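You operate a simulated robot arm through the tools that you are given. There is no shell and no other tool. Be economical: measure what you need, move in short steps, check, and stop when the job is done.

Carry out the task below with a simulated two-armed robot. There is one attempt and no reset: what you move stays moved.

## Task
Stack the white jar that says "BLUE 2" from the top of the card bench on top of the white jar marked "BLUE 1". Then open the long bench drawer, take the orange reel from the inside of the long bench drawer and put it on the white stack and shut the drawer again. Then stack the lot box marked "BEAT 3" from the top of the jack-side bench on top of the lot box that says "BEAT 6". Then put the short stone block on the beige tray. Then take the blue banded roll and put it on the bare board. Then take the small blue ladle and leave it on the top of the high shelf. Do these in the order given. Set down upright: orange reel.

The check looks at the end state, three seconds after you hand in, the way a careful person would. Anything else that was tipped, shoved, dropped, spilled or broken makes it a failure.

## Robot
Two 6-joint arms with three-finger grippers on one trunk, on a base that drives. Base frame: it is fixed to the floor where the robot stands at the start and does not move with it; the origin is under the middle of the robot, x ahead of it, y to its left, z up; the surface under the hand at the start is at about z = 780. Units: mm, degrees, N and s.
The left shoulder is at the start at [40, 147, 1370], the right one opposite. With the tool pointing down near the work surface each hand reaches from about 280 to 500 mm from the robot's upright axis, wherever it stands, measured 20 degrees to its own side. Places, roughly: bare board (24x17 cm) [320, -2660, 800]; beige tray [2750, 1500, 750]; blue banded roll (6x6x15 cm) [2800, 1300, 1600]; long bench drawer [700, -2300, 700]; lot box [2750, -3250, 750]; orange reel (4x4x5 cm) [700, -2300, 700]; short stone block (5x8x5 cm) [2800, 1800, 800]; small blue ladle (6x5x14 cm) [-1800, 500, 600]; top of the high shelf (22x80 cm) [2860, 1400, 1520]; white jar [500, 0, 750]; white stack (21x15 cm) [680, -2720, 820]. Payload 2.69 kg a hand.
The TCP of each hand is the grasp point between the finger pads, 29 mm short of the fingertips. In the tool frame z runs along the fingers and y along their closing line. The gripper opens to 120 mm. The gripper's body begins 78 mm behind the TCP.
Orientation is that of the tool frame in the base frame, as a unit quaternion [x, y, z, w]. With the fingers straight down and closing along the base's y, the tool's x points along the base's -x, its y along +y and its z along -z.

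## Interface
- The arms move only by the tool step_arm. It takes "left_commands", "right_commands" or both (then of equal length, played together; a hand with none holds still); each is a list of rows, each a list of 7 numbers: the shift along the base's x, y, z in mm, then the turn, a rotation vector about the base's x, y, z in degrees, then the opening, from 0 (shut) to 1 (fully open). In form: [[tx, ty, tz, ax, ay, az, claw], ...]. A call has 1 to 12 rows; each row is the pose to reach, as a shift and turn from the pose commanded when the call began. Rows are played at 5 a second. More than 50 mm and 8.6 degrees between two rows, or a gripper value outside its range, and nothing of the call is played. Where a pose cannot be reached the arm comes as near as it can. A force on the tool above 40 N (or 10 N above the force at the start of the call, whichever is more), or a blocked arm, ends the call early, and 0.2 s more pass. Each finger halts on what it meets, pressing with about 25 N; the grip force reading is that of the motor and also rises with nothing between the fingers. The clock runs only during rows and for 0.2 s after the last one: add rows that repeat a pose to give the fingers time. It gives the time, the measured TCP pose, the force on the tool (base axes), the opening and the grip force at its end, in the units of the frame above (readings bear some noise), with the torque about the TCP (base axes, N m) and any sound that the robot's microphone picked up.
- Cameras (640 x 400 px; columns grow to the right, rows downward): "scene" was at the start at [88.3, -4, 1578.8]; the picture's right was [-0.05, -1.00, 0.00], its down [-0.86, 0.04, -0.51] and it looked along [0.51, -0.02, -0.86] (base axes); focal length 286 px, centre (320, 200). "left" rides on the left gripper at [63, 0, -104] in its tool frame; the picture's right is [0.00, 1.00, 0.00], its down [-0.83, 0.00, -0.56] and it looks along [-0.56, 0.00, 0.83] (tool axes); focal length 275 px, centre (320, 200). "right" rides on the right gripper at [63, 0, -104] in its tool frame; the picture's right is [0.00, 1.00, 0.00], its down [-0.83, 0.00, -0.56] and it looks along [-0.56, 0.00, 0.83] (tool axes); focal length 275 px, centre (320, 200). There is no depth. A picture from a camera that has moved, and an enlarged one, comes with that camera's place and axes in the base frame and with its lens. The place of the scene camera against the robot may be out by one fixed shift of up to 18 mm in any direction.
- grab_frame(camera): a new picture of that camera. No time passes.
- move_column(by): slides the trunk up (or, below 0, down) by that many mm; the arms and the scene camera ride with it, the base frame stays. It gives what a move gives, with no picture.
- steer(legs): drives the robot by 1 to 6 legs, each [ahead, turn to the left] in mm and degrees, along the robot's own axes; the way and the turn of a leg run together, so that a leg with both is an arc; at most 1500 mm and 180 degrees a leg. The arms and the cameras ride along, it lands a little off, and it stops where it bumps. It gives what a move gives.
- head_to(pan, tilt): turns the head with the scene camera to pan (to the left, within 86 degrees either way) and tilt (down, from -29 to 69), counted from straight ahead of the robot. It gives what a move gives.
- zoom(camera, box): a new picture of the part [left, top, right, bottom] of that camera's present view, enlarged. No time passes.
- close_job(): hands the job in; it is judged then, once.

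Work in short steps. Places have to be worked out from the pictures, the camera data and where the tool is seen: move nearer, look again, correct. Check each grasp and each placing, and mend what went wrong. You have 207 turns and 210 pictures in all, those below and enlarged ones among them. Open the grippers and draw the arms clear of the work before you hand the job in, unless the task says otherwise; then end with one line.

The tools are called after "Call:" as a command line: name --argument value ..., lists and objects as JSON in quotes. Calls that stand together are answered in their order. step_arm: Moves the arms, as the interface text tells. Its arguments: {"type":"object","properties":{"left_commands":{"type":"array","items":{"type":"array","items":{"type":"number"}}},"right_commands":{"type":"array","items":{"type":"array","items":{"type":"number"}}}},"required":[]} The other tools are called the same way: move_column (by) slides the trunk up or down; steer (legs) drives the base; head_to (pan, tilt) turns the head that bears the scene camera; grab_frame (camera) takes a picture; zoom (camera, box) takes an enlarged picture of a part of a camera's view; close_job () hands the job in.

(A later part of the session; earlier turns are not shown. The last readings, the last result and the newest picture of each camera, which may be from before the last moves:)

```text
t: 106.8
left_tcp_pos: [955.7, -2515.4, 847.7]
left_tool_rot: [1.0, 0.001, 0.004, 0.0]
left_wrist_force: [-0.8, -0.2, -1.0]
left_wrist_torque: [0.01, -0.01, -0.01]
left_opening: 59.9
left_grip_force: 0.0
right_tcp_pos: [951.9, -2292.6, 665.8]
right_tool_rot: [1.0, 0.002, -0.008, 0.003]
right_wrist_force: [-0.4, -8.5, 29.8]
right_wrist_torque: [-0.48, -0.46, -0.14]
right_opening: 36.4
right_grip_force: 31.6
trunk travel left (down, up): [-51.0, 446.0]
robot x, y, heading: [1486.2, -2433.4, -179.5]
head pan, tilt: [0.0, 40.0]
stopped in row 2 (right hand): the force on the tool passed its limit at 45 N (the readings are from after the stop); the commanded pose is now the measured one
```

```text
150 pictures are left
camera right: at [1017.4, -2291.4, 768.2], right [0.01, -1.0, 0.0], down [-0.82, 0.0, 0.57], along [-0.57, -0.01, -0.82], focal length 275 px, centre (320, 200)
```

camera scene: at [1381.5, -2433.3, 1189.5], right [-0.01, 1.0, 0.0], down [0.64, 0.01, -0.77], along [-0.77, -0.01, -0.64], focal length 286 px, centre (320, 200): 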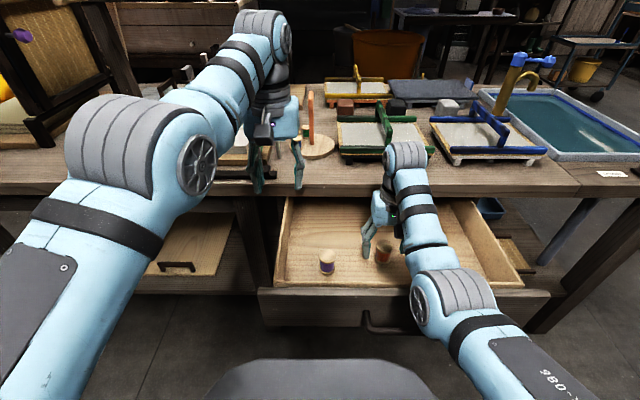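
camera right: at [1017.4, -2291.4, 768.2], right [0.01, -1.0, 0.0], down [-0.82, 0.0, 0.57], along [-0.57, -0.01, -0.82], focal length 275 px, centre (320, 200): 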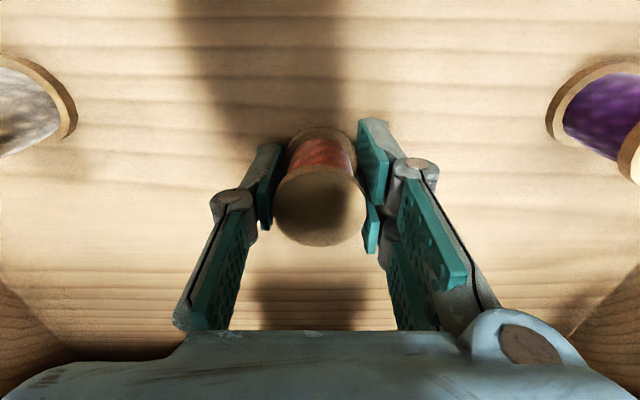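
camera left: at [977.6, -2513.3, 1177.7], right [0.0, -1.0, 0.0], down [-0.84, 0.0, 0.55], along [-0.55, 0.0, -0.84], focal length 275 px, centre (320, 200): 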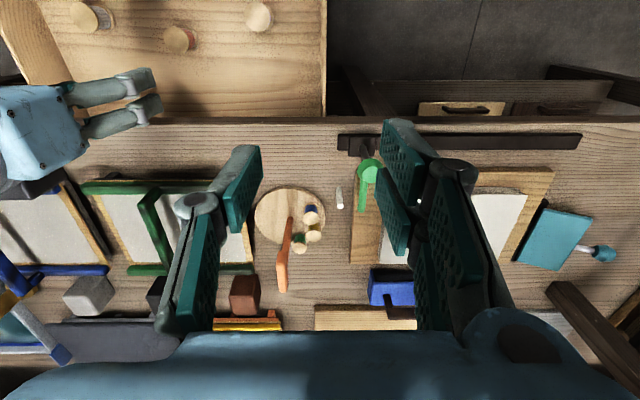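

The fingertips touched the drawer floor; the reel is held (36 mm). I lift slowly with the trunk and check.

Call:
move_column --by 8

Call:
step_arm --right_commands '[[0, 0, 0, 0, 0, 0, 0.2], [0, 0, 0, 0, 0, 0, 0.2], [0, 0, 0, 0, 0, 0, 0.2]]'

Call:
move_column --by 40

Call:
grab_frame --camera "right"

```text
t: 107.3
left_tcp_pos: [954.4, -2512.0, 854.0]
left_tool_rot: [1.0, 0.0, 0.006, 0.001]
left_wrist_force: [-0.3, 0.1, -0.6]
left_wrist_torque: [0.03, 0.02, 0.01]
left_opening: 59.8
left_grip_force: 0.1
right_tcp_pos: [951.8, -2288.8, 669.1]
right_tool_rot: [1.0, -0.001, -0.003, 0.001]
right_wrist_force: [0.2, -0.3, -0.9]
right_wrist_torque: [-0.01, -0.02, -0.04]
right_opening: 36.4
right_grip_force: 24.5
trunk travel left (down, up): [-59.0, 438.0]
robot x, y, heading: [1483.3, -2432.5, -179.7]
head pan, tilt: [0.0, 40.0]
```

```text
t: 108.1
left_tcp_pos: [954.2, -2512.5, 853.9]
left_tool_rot: [1.0, 0.0, 0.004, 0.002]
left_wrist_force: [-0.2, -0.9, -0.3]
left_wrist_torque: [-0.01, 0.04, 0.01]
left_opening: 60.1
left_grip_force: 0.1
right_tcp_pos: [952.0, -2289.0, 669.8]
right_tool_rot: [1.0, 0.0, -0.003, 0.002]
right_wrist_force: [-0.2, 0.2, -0.8]
right_wrist_torque: [0.03, -0.02, 0.0]
right_opening: 36.0
right_grip_force: 24.6
trunk travel left (down, up): [-59.0, 438.0]
robot x, y, heading: [1485.9, -2429.6, -179.6]
head pan, tilt: [0.0, 40.0]
```

```text
t: 109.0
left_tcp_pos: [954.4, -2512.5, 894.7]
left_tool_rot: [1.0, 0.001, 0.006, 0.002]
left_wrist_force: [-0.4, -0.2, 0.8]
left_wrist_torque: [0.01, -0.04, 0.03]
left_opening: 60.0
left_grip_force: 0.1
right_tcp_pos: [950.9, -2289.7, 708.5]
right_tool_rot: [1.0, -0.001, -0.003, 0.002]
right_wrist_force: [-0.3, 0.5, 0.0]
right_wrist_torque: [-0.02, 0.05, 0.01]
right_opening: 36.2
right_grip_force: 24.8
trunk travel left (down, up): [-99.0, 398.0]
robot x, y, heading: [1486.6, -2429.4, -179.5]
head pan, tilt: [0.0, 40.0]
```

```text
149 pictures are left
camera right: at [1015.9, -2288.2, 812.4], right [0.01, -1.0, 0.0], down [-0.83, 0.0, 0.56], along [-0.56, -0.01, -0.83], focal length 275 px, centre (320, 200)
```

right: 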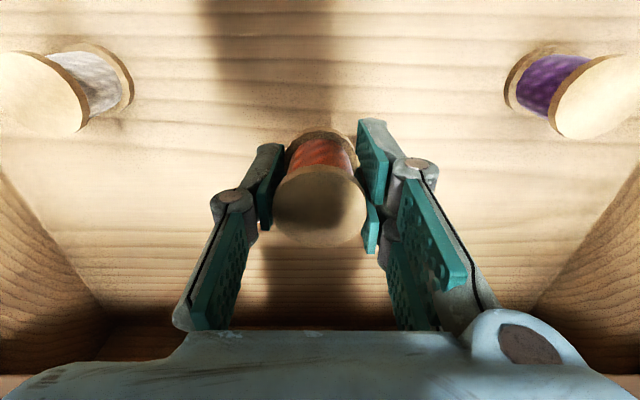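

The reel is held. I raise the trunk 230, back away, and shift along the aisle to stand before the white stack.

Call:
move_column --by 230

Call:
steer --legs '[[-230, 0], [0, 89.5], [440, 0], [0, -90]]'

Call:
grab_frame --camera "scene"

Call:
grab_frame --camera "right"

```text
t: 111.4
left_tcp_pos: [953.0, -2512.2, 1124.3]
left_tool_rot: [1.0, 0.001, 0.005, 0.002]
left_wrist_force: [0.0, 0.0, 0.0]
left_wrist_torque: [0.0, -0.01, 0.01]
left_opening: 60.0
left_grip_force: 0.0
right_tcp_pos: [951.9, -2290.1, 939.6]
right_tool_rot: [1.0, 0.0, -0.003, 0.001]
right_wrist_force: [-0.1, 0.8, 0.6]
right_wrist_torque: [-0.02, -0.02, -0.01]
right_opening: 36.1
right_grip_force: 25.3
trunk travel left (down, up): [-329.0, 168.0]
robot x, y, heading: [1488.7, -2430.4, -179.6]
head pan, tilt: [0.0, 40.0]
```

```text
t: 123.0
left_tcp_pos: [1170.9, -2951.3, 1125.1]
left_tool_rot: [1.0, -0.005, 0.006, 0.001]
left_wrist_force: [-0.1, -0.5, -0.1]
left_wrist_torque: [-0.01, 0.01, 0.02]
left_opening: 59.8
left_grip_force: 0.0
right_tcp_pos: [1172.9, -2728.5, 938.7]
right_tool_rot: [1.0, -0.007, -0.004, 0.002]
right_wrist_force: [0.5, 0.2, -0.7]
right_wrist_torque: [-0.02, 0.02, 0.0]
right_opening: 36.3
right_grip_force: 25.1
trunk travel left (down, up): [-329.0, 168.0]
robot x, y, heading: [1706.2, -2875.4, 179.7]
head pan, tilt: [0.0, 40.0]
```

```text
148 pictures are left
camera scene: at [1600.4, -2876.6, 1436.6], right [0.0, 1.0, 0.0], down [0.64, 0.0, -0.77], along [-0.77, 0.0, -0.64], focal length 286 px, centre (320, 200)
```

scene: 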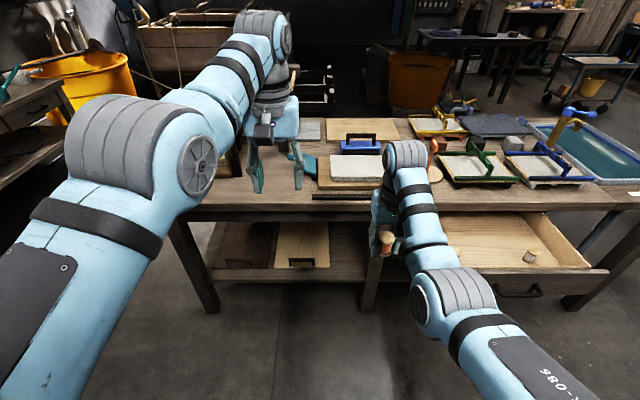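

```text
147 pictures are left
camera right: at [1237.1, -2727.1, 1042.4], right [-0.01, -1.0, 0.0], down [-0.83, 0.01, 0.56], along [-0.56, 0.0, -0.83], focal length 275 px, centre (320, 200)
```

right: 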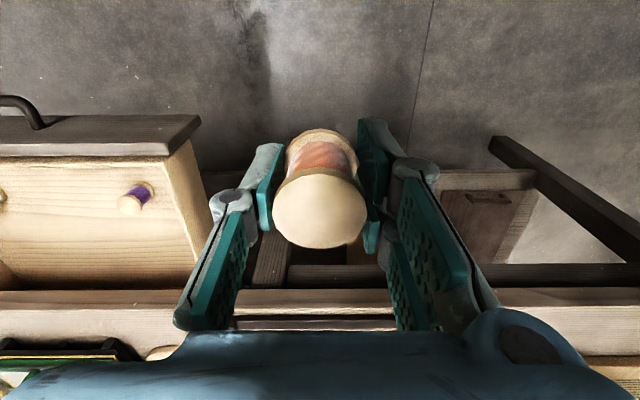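

The white stack is at about (660,-2735). I drive ahead 400 and look again.

Call:
steer --legs '[[400, 0]]'

Call:
grab_frame --camera "scene"

Call:
grab_frame --camera "right"

```text
t: 125.5
left_tcp_pos: [770.2, -2945.0, 1125.4]
left_tool_rot: [1.0, -0.008, 0.005, 0.0]
left_wrist_force: [0.5, -0.1, 0.0]
left_wrist_torque: [0.04, 0.01, -0.02]
left_opening: 60.0
left_grip_force: 0.0
right_tcp_pos: [771.9, -2722.8, 940.4]
right_tool_rot: [1.0, -0.007, -0.005, 0.002]
right_wrist_force: [0.2, 0.3, 0.1]
right_wrist_torque: [-0.01, 0.05, 0.03]
right_opening: 36.4
right_grip_force: 25.1
trunk travel left (down, up): [-329.0, 168.0]
robot x, y, heading: [1303.1, -2871.7, 179.9]
head pan, tilt: [0.0, 40.0]
```

```text
146 pictures are left
camera scene: at [1199.7, -2873.6, 1436.8], right [0.01, 1.0, 0.0], down [0.64, -0.01, -0.77], along [-0.77, 0.01, -0.64], focal length 286 px, centre (320, 200)
```

scene: 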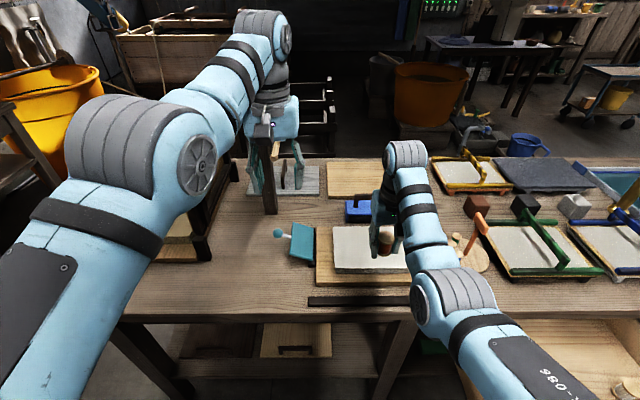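

```text
145 pictures are left
camera right: at [836.3, -2722.8, 1043.1], right [-0.01, -1.0, 0.0], down [-0.83, 0.01, 0.56], along [-0.56, 0.0, -0.83], focal length 275 px, centre (320, 200)
```

right: 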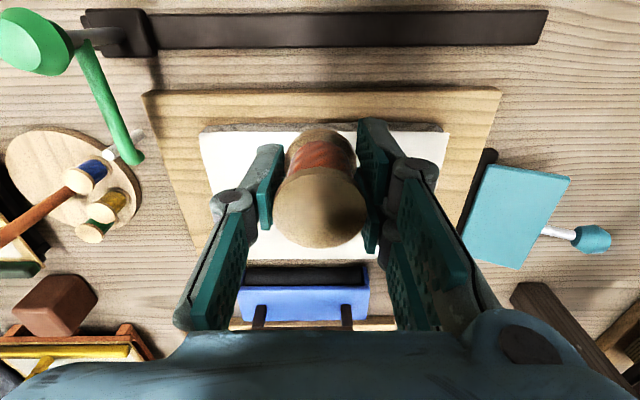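

The stack top spans about x 610–760, y -2840…-2612 (top z≈820–840). I drive ahead 82 mm to centre over it, then lower.

Call:
steer --legs '[[82, 0]]'

Call:
move_column --by -50

Call:
grab_frame --camera "right"

Call:
grab_frame --camera "scene"

```text
t: 126.5
left_tcp_pos: [697.4, -2944.8, 1132.0]
left_tool_rot: [1.0, -0.007, 0.0, 0.001]
left_wrist_force: [0.9, -0.5, 0.5]
left_wrist_torque: [0.0, 0.14, -0.02]
left_opening: 59.7
left_grip_force: 0.1
right_tcp_pos: [697.3, -2724.4, 946.1]
right_tool_rot: [1.0, -0.007, -0.01, 0.002]
right_wrist_force: [0.2, 1.0, -0.7]
right_wrist_torque: [0.0, 0.01, -0.01]
right_opening: 36.6
right_grip_force: 25.6
trunk travel left (down, up): [-329.0, 168.0]
robot x, y, heading: [1220.6, -2874.5, 179.8]
head pan, tilt: [0.0, 40.0]
```

```text
t: 127.5
left_tcp_pos: [685.8, -2946.0, 1074.9]
left_tool_rot: [1.0, -0.007, 0.006, 0.002]
left_wrist_force: [0.3, 0.6, -0.1]
left_wrist_torque: [-0.03, 0.0, -0.03]
left_opening: 60.0
left_grip_force: 0.1
right_tcp_pos: [687.1, -2723.9, 890.5]
right_tool_rot: [1.0, -0.007, -0.006, 0.002]
right_wrist_force: [0.7, 0.1, -0.3]
right_wrist_torque: [-0.02, -0.03, 0.0]
right_opening: 36.2
right_grip_force: 25.2
trunk travel left (down, up): [-279.0, 218.0]
robot x, y, heading: [1218.1, -2874.1, 179.5]
head pan, tilt: [0.0, 40.0]
```

```text
144 pictures are left
camera right: at [752.5, -2723.0, 993.4], right [-0.01, -1.0, 0.0], down [-0.83, 0.01, 0.56], along [-0.56, 0.0, -0.83], focal length 275 px, centre (320, 200)
```

right: 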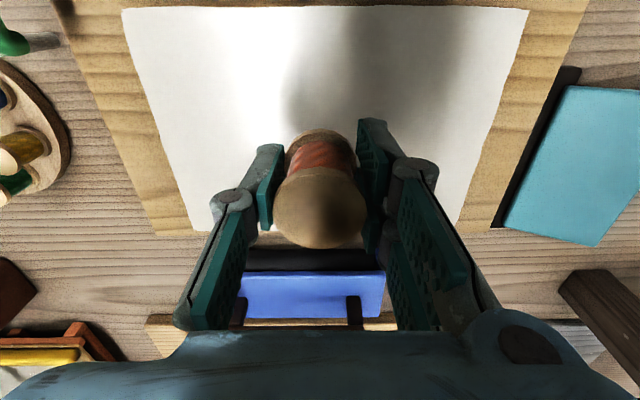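

```text
143 pictures are left
camera scene: at [1113.2, -2873.1, 1386.8], right [0.01, 1.0, 0.0], down [0.64, 0.0, -0.77], along [-0.77, 0.01, -0.64], focal length 286 px, centre (320, 200)
```

scene: 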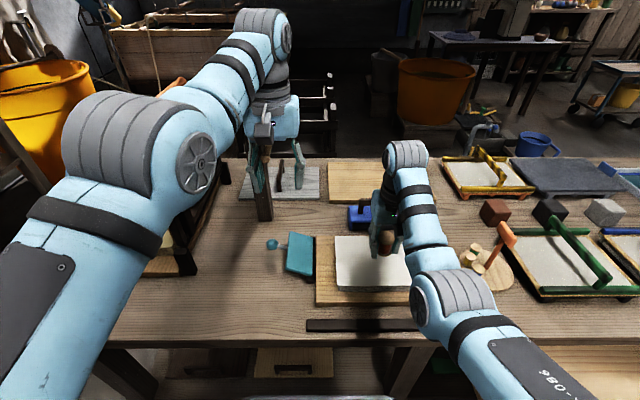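

Before lowering more I check the left hand, which is near a wooden frame post.

Call:
grab_frame --camera "left"

Call:
zoom --camera "scene" --box '[200, 80, 360, 230]'

```text
142 pictures are left
camera left: at [747.9, -2946.7, 1179.8], right [-0.02, -1.0, 0.0], down [-0.84, 0.02, 0.55], along [-0.55, 0.01, -0.84], focal length 275 px, centre (320, 200)
```

left: 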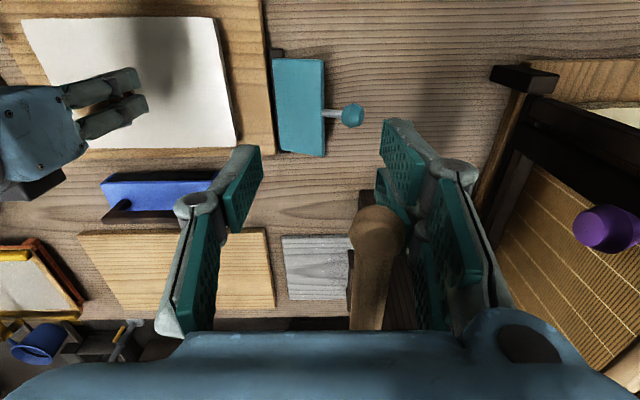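

```text
2.67 times, centred on (280, 155) of scene
camera zoom: at [1113.2, -2873.1, 1386.8], right [0.01, 1.0, 0.0], down [0.64, 0.0, -0.77], along [-0.77, 0.01, -0.64], focal length 761 px, centre (427, 320)
```

zoom: 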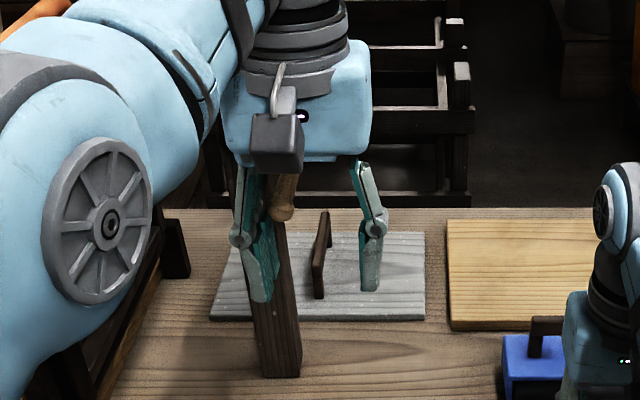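

The left hand straddles a post, so I leave the trunk alone and lower just the right arm by 22 mm.

Call:
step_arm --right_commands '[[0, 0, -8, 0, 0, 0, 0.2], [0, 0, -16, 0, 0, 0, 0.2], [0, 0, -22, 0, 0, 0, 0.2], [0, 0, -22, 0, 0, 0, 0.2]]'

Call:
zoom --camera "scene" --box '[320, 190, 460, 320]'

```text
t: 128.5
left_tcp_pos: [686.9, -2946.3, 1076.0]
left_tool_rot: [1.0, -0.006, 0.005, 0.002]
left_wrist_force: [-0.5, 0.2, -0.3]
left_wrist_torque: [0.02, -0.04, 0.0]
left_opening: 60.1
left_grip_force: 0.0
right_tcp_pos: [688.1, -2725.5, 867.2]
right_tool_rot: [1.0, -0.007, -0.006, 0.002]
right_wrist_force: [0.5, -0.5, 0.3]
right_wrist_torque: [0.0, 0.0, 0.0]
right_opening: 36.5
right_grip_force: 25.0
trunk travel left (down, up): [-279.0, 218.0]
robot x, y, heading: [1219.0, -2871.5, 179.7]
head pan, tilt: [0.0, 40.0]
```

```text
3.08 times, centred on (390, 255) of scene
camera zoom: at [1114.9, -2873.1, 1387.1], right [0.01, 1.0, 0.0], down [0.64, 0.0, -0.77], along [-0.77, 0.01, -0.64], focal length 879 px, centre (105, 31)
```

zoom: 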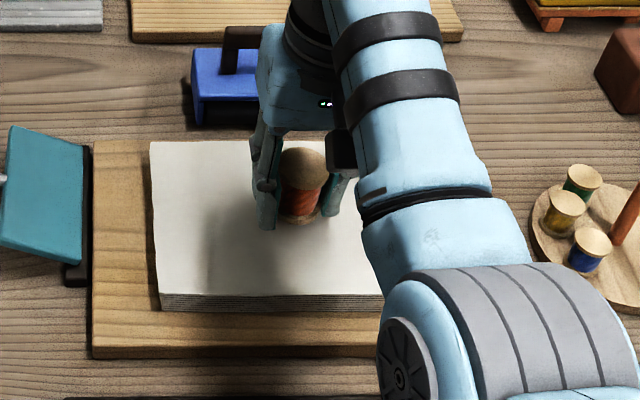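

Close to the surface; I lower gently 6 mm and read the force.

Call:
step_arm --right_commands '[[0, 0, -3, 0, 0, 0, 0.2], [0, 0, -6, 0, 0, 0, 0.2], [0, 0, -6, 0, 0, 0, 0.2]]'

Call:
step_arm --right_commands '[[0, 0, -3, 0, 0, 0, 0.2], [0, 0, -5, 0, 0, 0, 0.2], [0, 0, -5, 0, 0, 0, 0.2]]'

```text
t: 129.3
left_tcp_pos: [688.1, -2945.4, 1076.9]
left_tool_rot: [1.0, -0.007, 0.006, 0.001]
left_wrist_force: [-0.4, 0.1, 0.4]
left_wrist_torque: [0.02, 0.01, 0.0]
left_opening: 59.9
left_grip_force: 0.1
right_tcp_pos: [688.6, -2723.6, 863.3]
right_tool_rot: [1.0, -0.007, -0.006, 0.001]
right_wrist_force: [-0.1, 0.1, 0.3]
right_wrist_torque: [-0.01, 0.01, 0.01]
right_opening: 36.5
right_grip_force: 25.0
trunk travel left (down, up): [-279.0, 218.0]
robot x, y, heading: [1217.8, -2869.5, 179.4]
head pan, tilt: [0.0, 40.0]
```

```text
t: 130.1
left_tcp_pos: [686.6, -2945.7, 1076.7]
left_tool_rot: [1.0, -0.007, 0.006, 0.002]
left_wrist_force: [-0.7, 0.2, 0.0]
left_wrist_torque: [-0.01, -0.01, -0.01]
left_opening: 59.9
left_grip_force: 0.0
right_tcp_pos: [690.1, -2724.0, 857.6]
right_tool_rot: [1.0, -0.007, -0.005, 0.003]
right_wrist_force: [-0.5, -1.1, 0.2]
right_wrist_torque: [0.02, -0.01, 0.01]
right_opening: 36.2
right_grip_force: 25.1
trunk travel left (down, up): [-279.0, 218.0]
robot x, y, heading: [1220.4, -2873.8, 179.8]
head pan, tilt: [0.0, 40.0]
```

No contact yet; I continue in small steps.

Call:
step_arm --right_commands '[[0, 0, -3, 0, 0, 0, 0.2], [0, 0, -6, 0, 0, 0, 0.2], [0, 0, -6, 0, 0, 0, 0.2]]'

Call:
step_arm --right_commands '[[0, 0, -2, 0, 0, 0, 0.2], [0, 0, -4, 0, 0, 0, 0.2], [0, 0, -4, 0, 0, 0, 0.2]]'

Call:
grab_frame --camera "right"

```text
t: 130.9
left_tcp_pos: [686.9, -2945.6, 1076.7]
left_tool_rot: [1.0, -0.008, 0.005, 0.002]
left_wrist_force: [1.1, -0.5, 0.6]
left_wrist_torque: [0.0, -0.02, 0.01]
left_opening: 59.8
left_grip_force: 0.1
right_tcp_pos: [689.2, -2723.3, 852.6]
right_tool_rot: [1.0, -0.007, -0.007, 0.002]
right_wrist_force: [0.2, 0.2, 2.4]
right_wrist_torque: [0.02, 0.01, 0.01]
right_opening: 36.1
right_grip_force: 24.8
trunk travel left (down, up): [-279.0, 218.0]
robot x, y, heading: [1220.1, -2872.6, 179.4]
head pan, tilt: [0.0, 40.0]
```

```text
t: 131.8
left_tcp_pos: [690.4, -2945.2, 1077.8]
left_tool_rot: [1.0, -0.007, 0.003, 0.002]
left_wrist_force: [-0.4, 1.0, 0.2]
left_wrist_torque: [-0.03, 0.04, -0.01]
left_opening: 60.1
left_grip_force: 0.1
right_tcp_pos: [688.1, -2723.6, 852.7]
right_tool_rot: [1.0, -0.007, -0.011, 0.001]
right_wrist_force: [6.2, -0.5, 13.4]
right_wrist_torque: [-0.24, -0.44, 0.1]
right_opening: 36.4
right_grip_force: 25.1
trunk travel left (down, up): [-279.0, 218.0]
robot x, y, heading: [1220.6, -2877.0, 179.4]
head pan, tilt: [0.0, 40.0]
stopped in row 3 (right hand): the force on the tool passed its limit at 41 N (the readings are from after the stop); the commanded pose is now the measured one
```

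```text
139 pictures are left
camera right: at [755.0, -2723.5, 954.8], right [-0.01, -1.0, 0.0], down [-0.82, 0.01, 0.57], along [-0.57, 0.0, -0.82], focal length 275 px, centre (320, 200)
```

right: 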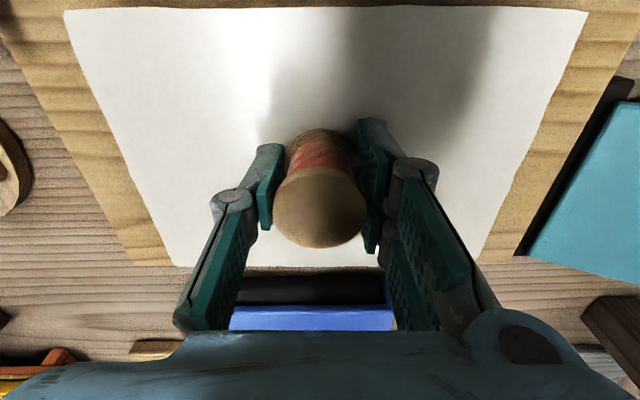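

The reel is on the stack. I relieve 1–2 mm, open, and rise.

Call:
step_arm --right_commands '[[0, 0, 1, 0, 0, 0, 0.2], [0, 0, 1, 0, 0, 0, 0.2], [0, 0, 1, 0, 0, 0, 0.45], [0, 0, 1, 0, 0, 0, 0.6], [0, 0, 1, 0, 0, 0, 0.6], [0, 0, 20, 0, 0, 0, 0.6], [0, 0, 45, 0, 0, 0, 0.6], [0, 0, 70, 0, 0, 0, 0.6]]'

Call:
grab_frame --camera "right"

```text
t: 133.6
left_tcp_pos: [687.3, -2946.5, 1076.8]
left_tool_rot: [1.0, -0.007, 0.006, 0.001]
left_wrist_force: [0.4, 0.5, -0.1]
left_wrist_torque: [0.02, 0.01, -0.06]
left_opening: 59.9
left_grip_force: 0.0
right_tcp_pos: [676.7, -2725.1, 918.1]
right_tool_rot: [1.0, -0.007, -0.009, 0.001]
right_wrist_force: [0.4, 0.7, 0.4]
right_wrist_torque: [0.05, 0.01, 0.03]
right_opening: 72.0
right_grip_force: 0.1
right hand out of reach, approached as far as the arm can: row 8
trunk travel left (down, up): [-279.0, 218.0]
robot x, y, heading: [1217.1, -2873.6, 179.8]
head pan, tilt: [0.0, 40.0]
```

```text
138 pictures are left
camera right: at [741.7, -2724.3, 1019.5], right [-0.01, -1.0, 0.0], down [-0.82, 0.01, 0.57], along [-0.57, 0.0, -0.82], focal length 275 px, centre (320, 200)
```

right: 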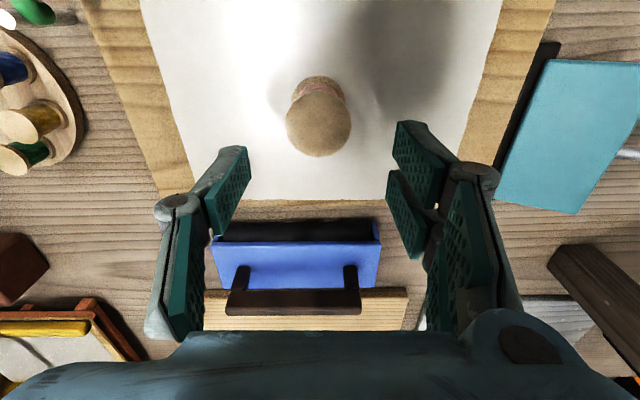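

The reel stands upright on the white stack. I raise, back out, and go back in front of the drawer.

Call:
move_column --by 60

Call:
steer --legs '[[-580, 0], [0, -90], [440, 0], [0, 90]]'

Call:
step_arm --right_commands '[[15, 0, -40, 0, 0, 0, 0], [15, 0, -80, 0, 0, 0, 0], [15, 0, -120, 0, 0, 0, 0], [15, 0, -150, 0, 0, 0, 0], [15, 0, -150, 0, 0, 0, 0]]'

Call:
grab_frame --camera "scene"

```text
t: 134.6
left_tcp_pos: [687.4, -2945.7, 1135.6]
left_tool_rot: [1.0, -0.007, 0.005, 0.001]
left_wrist_force: [0.8, 0.3, -0.6]
left_wrist_torque: [-0.01, 0.03, 0.0]
left_opening: 60.0
left_grip_force: 0.0
right_tcp_pos: [676.5, -2725.2, 975.9]
right_tool_rot: [1.0, -0.007, -0.009, 0.002]
right_wrist_force: [-0.2, 0.3, 0.3]
right_wrist_torque: [-0.02, -0.02, 0.0]
right_opening: 72.2
right_grip_force: 0.0
trunk travel left (down, up): [-339.0, 158.0]
robot x, y, heading: [1221.7, -2873.1, 179.7]
head pan, tilt: [0.0, 40.0]
```

```text
t: 147.8
left_tcp_pos: [1271.9, -2504.1, 1136.3]
left_tool_rot: [1.0, -0.005, 0.006, 0.002]
left_wrist_force: [0.6, -0.2, 0.9]
left_wrist_torque: [0.01, -0.03, 0.0]
left_opening: 60.1
left_grip_force: 0.1
right_tcp_pos: [1259.2, -2283.2, 976.5]
right_tool_rot: [1.0, -0.005, -0.009, 0.002]
right_wrist_force: [0.3, 0.0, -0.2]
right_wrist_torque: [0.0, -0.01, 0.02]
right_opening: 72.0
right_grip_force: 0.1
trunk travel left (down, up): [-339.0, 158.0]
robot x, y, heading: [1800.0, -2429.2, 179.8]
head pan, tilt: [0.0, 40.0]
```

```text
t: 149.0
left_tcp_pos: [1271.8, -2503.0, 1136.3]
left_tool_rot: [1.0, -0.005, 0.005, 0.002]
left_wrist_force: [0.2, 0.4, 0.2]
left_wrist_torque: [-0.03, 0.0, 0.03]
left_opening: 60.2
left_grip_force: 0.0
right_tcp_pos: [1275.6, -2282.4, 824.3]
right_tool_rot: [1.0, -0.006, -0.009, 0.001]
right_wrist_force: [0.4, 0.1, 0.9]
right_wrist_torque: [-0.01, -0.02, 0.02]
right_opening: 0.1
right_grip_force: 24.6
trunk travel left (down, up): [-339.0, 158.0]
robot x, y, heading: [1805.3, -2430.5, 179.9]
head pan, tilt: [0.0, 40.0]
```

```text
137 pictures are left
camera scene: at [1698.4, -2429.5, 1446.6], right [0.0, 1.0, 0.0], down [0.64, 0.0, -0.77], along [-0.77, 0.0, -0.64], focal length 286 px, centre (320, 200)
```

scene: 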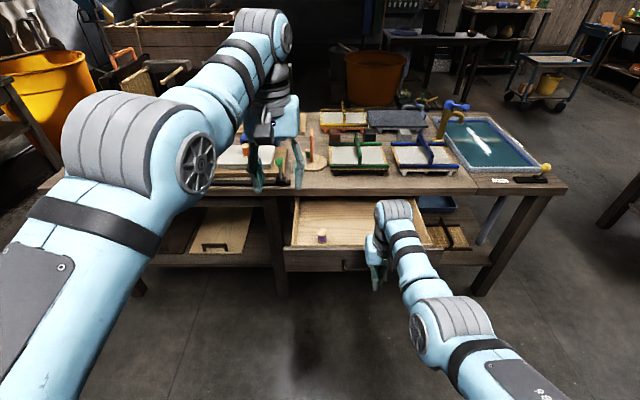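

I lower the trunk 145 so the closed fingers face the bar, then push ahead in stages.

Call:
move_column --by -145

Call:
steer --legs '[[150, 0]]'

Call:
grab_frame --camera "right"

Call:
grab_frame --camera "scene"

```text
t: 150.7
left_tcp_pos: [1270.1, -2502.9, 992.2]
left_tool_rot: [1.0, -0.003, 0.005, 0.001]
left_wrist_force: [-1.2, 0.1, -0.9]
left_wrist_torque: [0.02, -0.02, -0.02]
left_opening: 59.7
left_grip_force: 0.0
right_tcp_pos: [1276.2, -2282.6, 678.8]
right_tool_rot: [1.0, -0.005, -0.01, 0.001]
right_wrist_force: [-0.8, 0.0, 0.4]
right_wrist_torque: [0.02, -0.01, 0.01]
right_opening: 0.0
right_grip_force: 25.0
trunk travel left (down, up): [-194.0, 303.0]
robot x, y, heading: [1804.6, -2427.9, 180.1]
head pan, tilt: [0.0, 40.0]
```

```text
t: 152.0
left_tcp_pos: [1126.9, -2505.2, 991.0]
left_tool_rot: [1.0, -0.004, 0.005, 0.002]
left_wrist_force: [0.5, 0.6, -0.7]
left_wrist_torque: [0.0, 0.0, 0.02]
left_opening: 60.0
left_grip_force: 0.0
right_tcp_pos: [1128.5, -2283.7, 680.2]
right_tool_rot: [1.0, -0.005, -0.009, 0.001]
right_wrist_force: [0.0, 0.4, -0.3]
right_wrist_torque: [-0.01, -0.01, 0.01]
right_opening: 0.2
right_grip_force: 24.9
trunk travel left (down, up): [-194.0, 303.0]
robot x, y, heading: [1655.7, -2427.6, 179.9]
head pan, tilt: [0.0, 40.0]
```

```text
136 pictures are left
camera right: at [1196.0, -2282.3, 783.2], right [0.0, -1.0, 0.0], down [-0.82, 0.01, 0.57], along [-0.57, 0.0, -0.82], focal length 275 px, centre (320, 200)
```

right: 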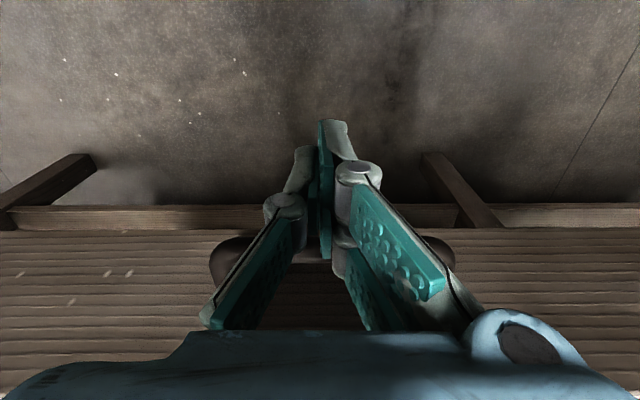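

```text
135 pictures are left
camera scene: at [1554.2, -2429.5, 1303.0], right [0.0, 1.0, 0.0], down [0.64, 0.0, -0.77], along [-0.77, 0.0, -0.64], focal length 286 px, centre (320, 200)
```

scene: 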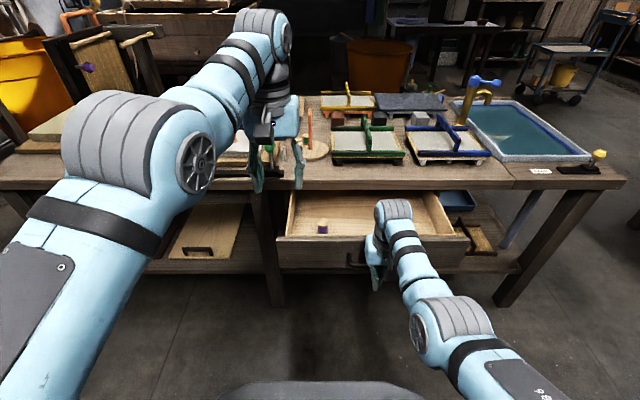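

The fingers face the bar squarely. Continue pushing 200.

Call:
steer --legs '[[200, 0]]'

Call:
grab_frame --camera "right"

Call:
grab_frame --camera "scene"

```text
t: 153.6
left_tcp_pos: [926.3, -2502.6, 992.4]
left_tool_rot: [1.0, -0.006, 0.004, 0.002]
left_wrist_force: [0.0, 0.3, -0.2]
left_wrist_torque: [0.02, -0.04, 0.01]
left_opening: 60.1
left_grip_force: 0.0
right_tcp_pos: [930.4, -2280.7, 679.8]
right_tool_rot: [1.0, -0.007, -0.009, 0.002]
right_wrist_force: [-0.5, 0.2, -0.9]
right_wrist_torque: [0.0, 0.0, 0.02]
right_opening: 0.0
right_grip_force: 24.8
trunk travel left (down, up): [-194.0, 303.0]
robot x, y, heading: [1456.9, -2427.2, 179.8]
head pan, tilt: [0.0, 40.0]
```

```text
134 pictures are left
camera right: at [996.2, -2279.9, 783.0], right [-0.01, -1.0, 0.0], down [-0.82, 0.01, 0.57], along [-0.57, 0.0, -0.82], focal length 275 px, centre (320, 200)
```

right: 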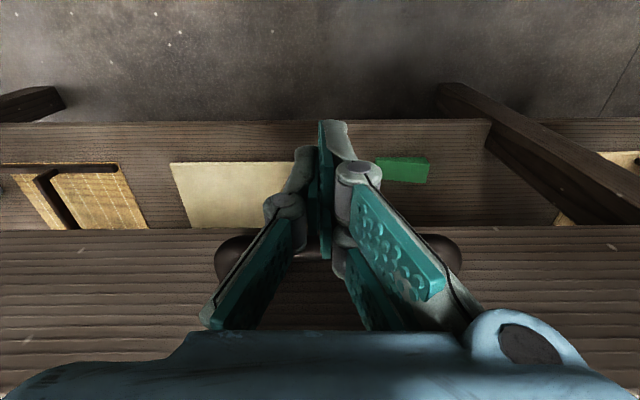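

```text
133 pictures are left
camera scene: at [1353.6, -2428.5, 1302.9], right [0.0, 1.0, 0.0], down [0.64, 0.0, -0.77], along [-0.77, 0.0, -0.64], focal length 286 px, centre (320, 200)
```

scene: 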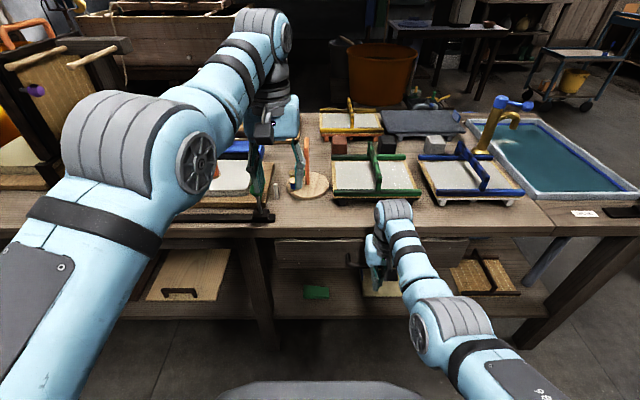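

The drawer is following. I push 40 more, then in small bits until it stops.

Call:
steer --legs '[[40, 0]]'

Call:
zoom --camera "scene" --box '[240, 180, 500, 330]'

```text
t: 154.6
left_tcp_pos: [891.9, -2500.1, 991.8]
left_tool_rot: [1.0, -0.006, 0.004, 0.002]
left_wrist_force: [0.1, 0.2, -0.6]
left_wrist_torque: [0.0, 0.01, 0.01]
left_opening: 60.0
left_grip_force: 0.0
right_tcp_pos: [901.9, -2279.8, 678.9]
right_tool_rot: [1.0, -0.007, 0.001, 0.002]
right_wrist_force: [4.4, -0.2, -2.8]
right_wrist_torque: [0.03, -0.03, -0.01]
right_opening: 0.0
right_grip_force: 24.8
trunk travel left (down, up): [-194.0, 303.0]
robot x, y, heading: [1423.9, -2428.3, 179.7]
head pan, tilt: [0.0, 40.0]
stopped in leg 1: the force on the tool passed its limit at 86 N (the readings are from after the stop); the commanded pose is now the measured one
```

```text
2.46 times, centred on (370, 255) of scene
camera zoom: at [1319.9, -2428.5, 1302.9], right [0.01, 1.0, 0.0], down [0.64, 0.0, -0.77], along [-0.77, 0.0, -0.64], focal length 703 px, centre (197, 65)
```

zoom: 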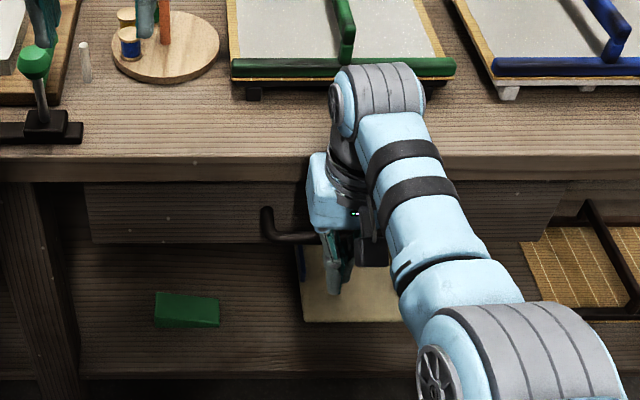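

It stopped with 86 N. I back away 150 mm to see whether the drawer is fully shut.

Call:
steer --legs '[[-200, 0]]'

Call:
grab_frame --camera "right"

Call:
zoom --camera "scene" --box '[240, 140, 500, 290]'

```text
t: 156.2
left_tcp_pos: [1088.1, -2502.1, 991.6]
left_tool_rot: [1.0, -0.006, 0.005, 0.001]
left_wrist_force: [0.0, -0.5, 0.2]
left_wrist_torque: [0.03, 0.0, -0.01]
left_opening: 59.8
left_grip_force: 0.0
right_tcp_pos: [1097.7, -2281.9, 679.3]
right_tool_rot: [1.0, -0.006, 0.001, 0.002]
right_wrist_force: [-1.0, -0.6, -0.1]
right_wrist_torque: [-0.02, -0.02, -0.03]
right_opening: 0.0
right_grip_force: 25.1
trunk travel left (down, up): [-194.0, 303.0]
robot x, y, heading: [1616.9, -2433.6, 179.7]
head pan, tilt: [0.0, 40.0]
```

```text
131 pictures are left
camera right: at [1160.7, -2280.8, 783.0], right [-0.01, -1.0, 0.0], down [-0.83, 0.01, 0.56], along [-0.56, 0.0, -0.83], focal length 275 px, centre (320, 200)
```

right: 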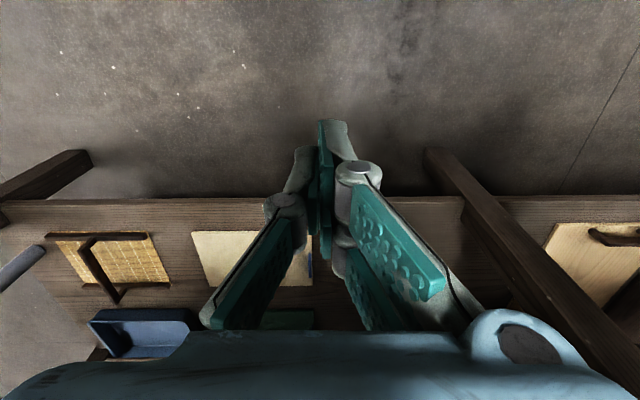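

```text
2.46 times, centred on (370, 215) of scene
camera zoom: at [1515.0, -2429.3, 1302.8], right [0.01, 1.0, 0.0], down [0.64, 0.0, -0.77], along [-0.77, 0.0, -0.64], focal length 703 px, centre (197, 163)
```

zoom: 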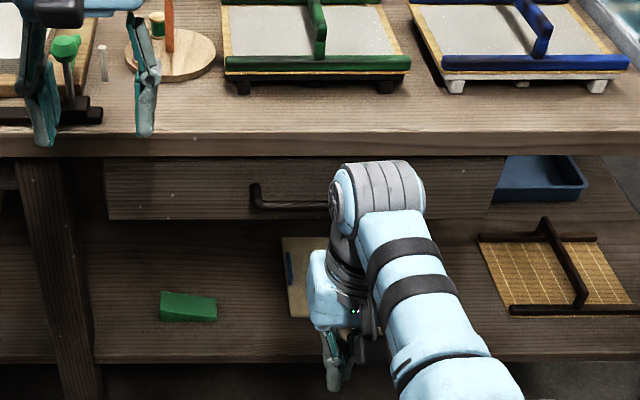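

The drawer is shut flush. Next the jack-side bench: I raise the trunk, lift the right hand and turn to look down-left.

Call:
move_column --by 190

Call:
step_arm --right_commands '[[0, 0, 40, 0, 0, 0, 0.5], [0, 0, 80, 0, 0, 0, 0.5], [0, 0, 110, 0, 0, 0, 0.5], [0, 0, 110, 0, 0, 0, 0.5]]'

Call:
steer --legs '[[0, 115]]'

Call:
head_to --pan 25 --tilt 25

Call:
grab_frame --camera "scene"

```text
t: 158.2
left_tcp_pos: [1087.2, -2502.2, 1180.5]
left_tool_rot: [1.0, -0.006, 0.005, 0.002]
left_wrist_force: [0.1, 0.1, 0.6]
left_wrist_torque: [-0.01, 0.01, 0.0]
left_opening: 60.1
left_grip_force: 0.0
right_tcp_pos: [1098.0, -2280.8, 869.4]
right_tool_rot: [1.0, -0.006, -0.001, 0.002]
right_wrist_force: [-0.4, 0.0, 0.1]
right_wrist_torque: [-0.01, -0.01, -0.01]
right_opening: 0.1
right_grip_force: 24.9
trunk travel left (down, up): [-384.0, 113.0]
robot x, y, heading: [1617.7, -2430.0, 179.8]
head pan, tilt: [0.0, 40.0]
```

```text
t: 159.2
left_tcp_pos: [1087.2, -2502.3, 1180.8]
left_tool_rot: [1.0, -0.006, 0.004, 0.002]
left_wrist_force: [0.3, -0.3, 0.5]
left_wrist_torque: [0.01, -0.02, -0.01]
left_opening: 60.0
left_grip_force: 0.0
right_tcp_pos: [1097.3, -2283.7, 978.2]
right_tool_rot: [1.0, -0.007, 0.001, 0.002]
right_wrist_force: [1.3, 0.2, 0.5]
right_wrist_torque: [0.0, -0.02, 0.02]
right_opening: 59.9
right_grip_force: 0.0
trunk travel left (down, up): [-384.0, 113.0]
robot x, y, heading: [1623.9, -2429.9, 179.6]
head pan, tilt: [0.0, 40.0]
```

```text
t: 164.5
left_tcp_pos: [1914.3, -2880.2, 1180.8]
left_tool_rot: [0.541, 0.841, 0.003, -0.003]
left_wrist_force: [-0.7, -0.2, -0.2]
left_wrist_torque: [0.02, 0.0, -0.02]
left_opening: 60.1
left_grip_force: 0.1
right_tcp_pos: [1711.3, -2965.4, 977.8]
right_tool_rot: [0.54, 0.842, 0.001, 0.001]
right_wrist_force: [-0.4, -0.1, -0.2]
right_wrist_torque: [0.01, -0.01, 0.02]
right_opening: 59.9
right_grip_force: 0.0
trunk travel left (down, up): [-384.0, 113.0]
robot x, y, heading: [1621.3, -2426.4, -65.0]
head pan, tilt: [0.0, 40.0]
```

```text
t: 165.3
left_tcp_pos: [1914.2, -2881.3, 1181.4]
left_tool_rot: [0.54, 0.841, 0.004, -0.003]
left_wrist_force: [0.2, -0.3, -0.4]
left_wrist_torque: [-0.02, 0.01, 0.04]
left_opening: 59.6
left_grip_force: 0.0
right_tcp_pos: [1712.6, -2966.7, 978.3]
right_tool_rot: [0.541, 0.841, 0.002, 0.001]
right_wrist_force: [-0.5, 0.2, 0.5]
right_wrist_torque: [0.02, -0.02, -0.01]
right_opening: 59.9
right_grip_force: 0.1
trunk travel left (down, up): [-384.0, 113.0]
robot x, y, heading: [1620.6, -2428.1, -65.0]
head pan, tilt: [25.0, 25.0]
```

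```text
129 pictures are left
camera scene: at [1700.1, -2507.7, 1515.1], right [-0.64, -0.77, 0.0], down [-0.32, 0.27, -0.91], along [0.69, -0.58, -0.42], focal length 286 px, centre (320, 200)
```

scene: 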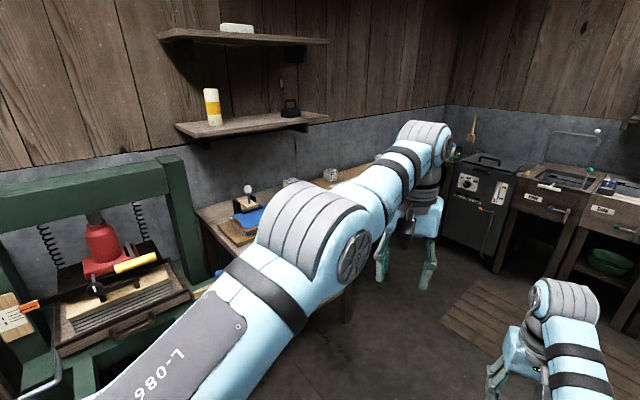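

The lot boxes stand on the bench beyond my arm. I drive to about (1950,-3250) and face +x.

Call:
steer --legs '[[0, -3], [880, 0], [0, 68]]'

Call:
head_to --pan 0 --tilt 35

Call:
grab_frame --camera "scene"

```text
t: 173.4
left_tcp_pos: [2479.2, -3198.6, 1182.6]
left_tool_rot: [0.02, 1.0, 0.002, -0.004]
left_wrist_force: [0.6, 0.3, 0.7]
left_wrist_torque: [0.03, 0.02, -0.02]
left_opening: 60.1
left_grip_force: 0.0
right_tcp_pos: [2464.6, -3418.9, 977.8]
right_tool_rot: [0.02, 1.0, 0.002, 0.001]
right_wrist_force: [0.4, 0.2, 0.1]
right_wrist_torque: [0.01, 0.03, 0.0]
right_opening: 60.0
right_grip_force: 0.1
trunk travel left (down, up): [-384.0, 113.0]
robot x, y, heading: [1946.3, -3256.3, -2.0]
head pan, tilt: [25.0, 25.0]
```

```text
t: 174.3
left_tcp_pos: [2480.3, -3199.0, 1180.7]
left_tool_rot: [0.02, 1.0, 0.002, -0.004]
left_wrist_force: [-0.6, 0.9, 0.4]
left_wrist_torque: [0.04, -0.01, -0.02]
left_opening: 59.9
left_grip_force: 0.0
right_tcp_pos: [2464.7, -3417.5, 978.6]
right_tool_rot: [0.02, 1.0, 0.001, -0.001]
right_wrist_force: [0.4, -0.3, -0.1]
right_wrist_torque: [-0.02, -0.02, 0.01]
right_opening: 60.2
right_grip_force: 0.0
trunk travel left (down, up): [-384.0, 113.0]
robot x, y, heading: [1949.1, -3258.0, -1.7]
head pan, tilt: [0.0, 35.0]
```

```text
128 pictures are left
camera scene: at [2053.8, -3260.8, 1499.4], right [-0.03, -1.0, 0.0], down [-0.57, 0.02, -0.82], along [0.82, -0.03, -0.57], focal length 286 px, centre (320, 200)
```

scene: 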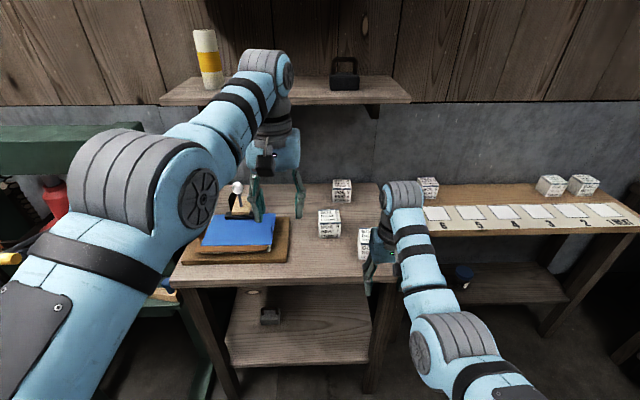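

I zoom on the boxes to read labels.

Call:
zoom --camera "scene" --box '[290, 165, 450, 265]'

Call:
zoom --camera "scene" --box '[480, 160, 640, 260]'

```text
4.00 times, centred on (370, 215) of scene
camera zoom: at [2053.8, -3260.8, 1499.4], right [-0.03, -1.0, 0.0], down [-0.57, 0.02, -0.82], along [0.82, -0.03, -0.57], focal length 1142 px, centre (120, 140)
```

zoom: 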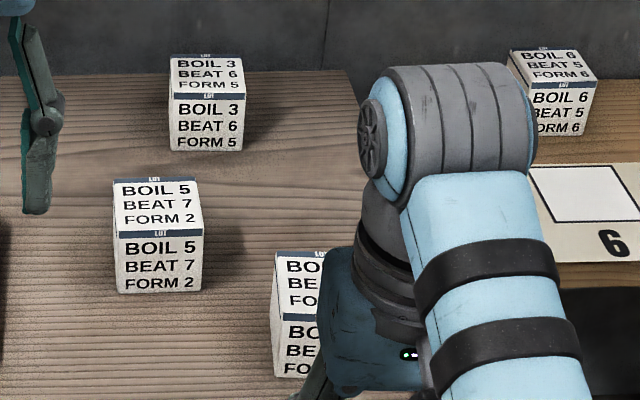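

```text
4.00 times, centred on (560, 210) of scene
camera zoom: at [2053.8, -3260.8, 1499.4], right [-0.03, -1.0, 0.0], down [-0.57, 0.02, -0.82], along [0.82, -0.03, -0.57], focal length 1142 px, centre (-640, 160)
```

zoom: 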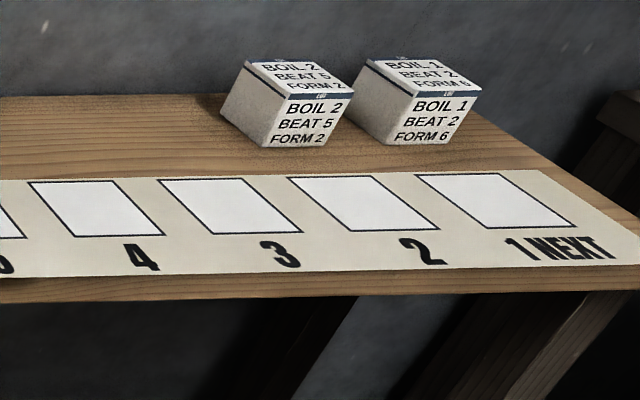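

BEAT 6 is the back box; I check the box hidden behind the right hand with the right camera.

Call:
grab_frame --camera "right"

Call:
grab_frame --camera "left"

```text
125 pictures are left
camera right: at [2402.2, -3414.6, 1081.7], right [0.04, 1.0, 0.0], down [0.83, -0.03, 0.56], along [0.56, -0.02, -0.83], focal length 275 px, centre (320, 200)
```

right: 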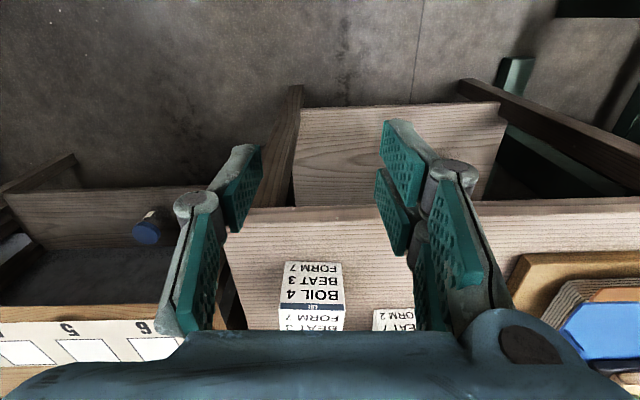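

```text
124 pictures are left
camera left: at [2417.6, -3196.4, 1285.0], right [0.04, 1.0, 0.0], down [0.84, -0.04, 0.55], along [0.55, -0.02, -0.84], focal length 275 px, centre (320, 200)
```

left: 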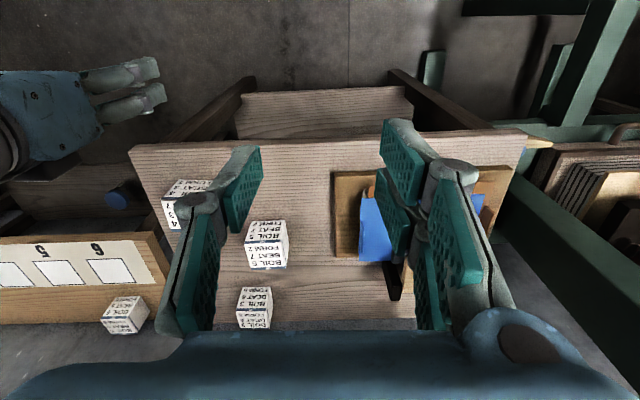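

BEAT 3 (BOIL 4/FORM 7) is the front-right box; BEAT 6 is at the bench's back (x≈3050+). I approach 150 mm with a steeper head tilt for better measurements.

Call:
steer --legs '[[180, 1.7]]'

Call:
head_to --pan -5 --tilt 40

Call:
grab_frame --camera "scene"

Call:
grab_frame --camera "right"

Call:
grab_frame --camera "left"

```text
t: 175.8
left_tcp_pos: [2654.7, -3188.1, 1182.7]
left_tool_rot: [0.007, 1.0, 0.001, -0.003]
left_wrist_force: [-0.3, 0.3, 0.4]
left_wrist_torque: [0.02, -0.03, -0.04]
left_opening: 60.0
left_grip_force: 0.0
right_tcp_pos: [2647.2, -3406.3, 979.6]
right_tool_rot: [0.007, 1.0, 0.001, 0.003]
right_wrist_force: [-0.9, 0.5, 0.8]
right_wrist_torque: [0.01, 0.01, -0.01]
right_opening: 60.0
right_grip_force: 0.1
trunk travel left (down, up): [-384.0, 113.0]
robot x, y, heading: [2127.9, -3261.1, -0.3]
head pan, tilt: [0.0, 35.0]
```

```text
t: 176.4
left_tcp_pos: [2658.4, -3187.0, 1181.5]
left_tool_rot: [0.006, 1.0, 0.002, -0.005]
left_wrist_force: [-0.5, 0.5, 0.6]
left_wrist_torque: [-0.01, 0.0, -0.02]
left_opening: 59.9
left_grip_force: 0.1
right_tcp_pos: [2648.5, -3406.6, 979.4]
right_tool_rot: [0.007, 1.0, 0.001, 0.0]
right_wrist_force: [0.9, 0.2, -0.1]
right_wrist_torque: [-0.01, -0.02, -0.01]
right_opening: 59.8
right_grip_force: 0.0
trunk travel left (down, up): [-384.0, 113.0]
robot x, y, heading: [2128.6, -3259.9, -0.2]
head pan, tilt: [-5.0, 40.0]
```

```text
123 pictures are left
camera scene: at [2230.5, -3269.0, 1491.9], right [-0.09, -1.0, 0.0], down [-0.64, 0.06, -0.77], along [0.76, -0.07, -0.64], focal length 286 px, centre (320, 200)
```

scene: 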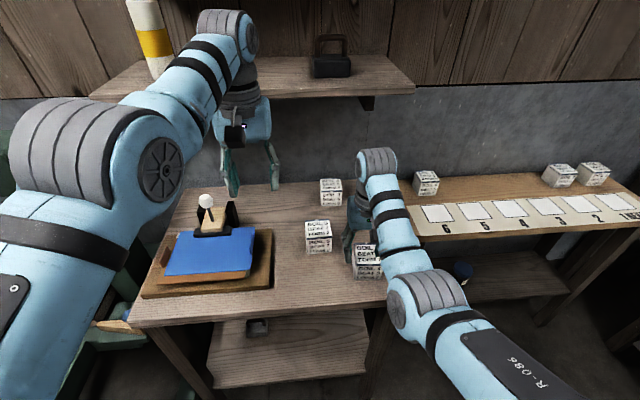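

```text
122 pictures are left
camera right: at [2586.9, -3405.5, 1082.1], right [0.01, 1.0, 0.0], down [0.83, -0.01, 0.56], along [0.56, 0.0, -0.83], focal length 275 px, centre (320, 200)
```

right: 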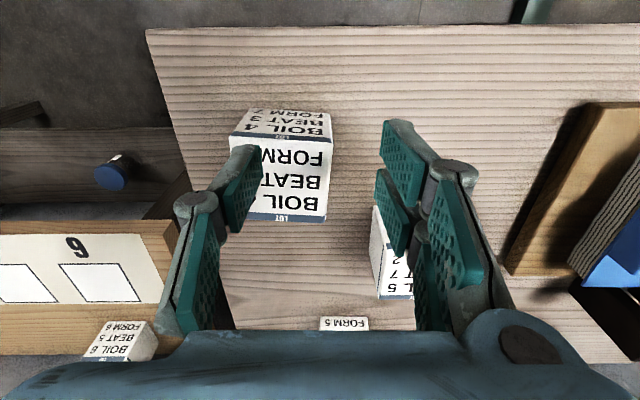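

```text
121 pictures are left
camera left: at [2596.0, -3187.0, 1285.6], right [0.02, 1.0, 0.0], down [0.84, -0.02, 0.55], along [0.55, -0.01, -0.84], focal length 275 px, centre (320, 200)
```

left: 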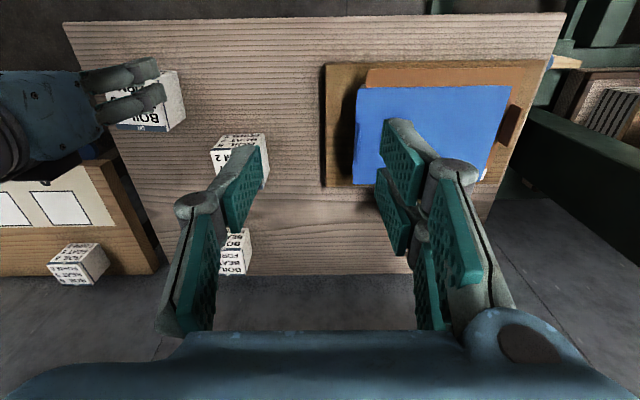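

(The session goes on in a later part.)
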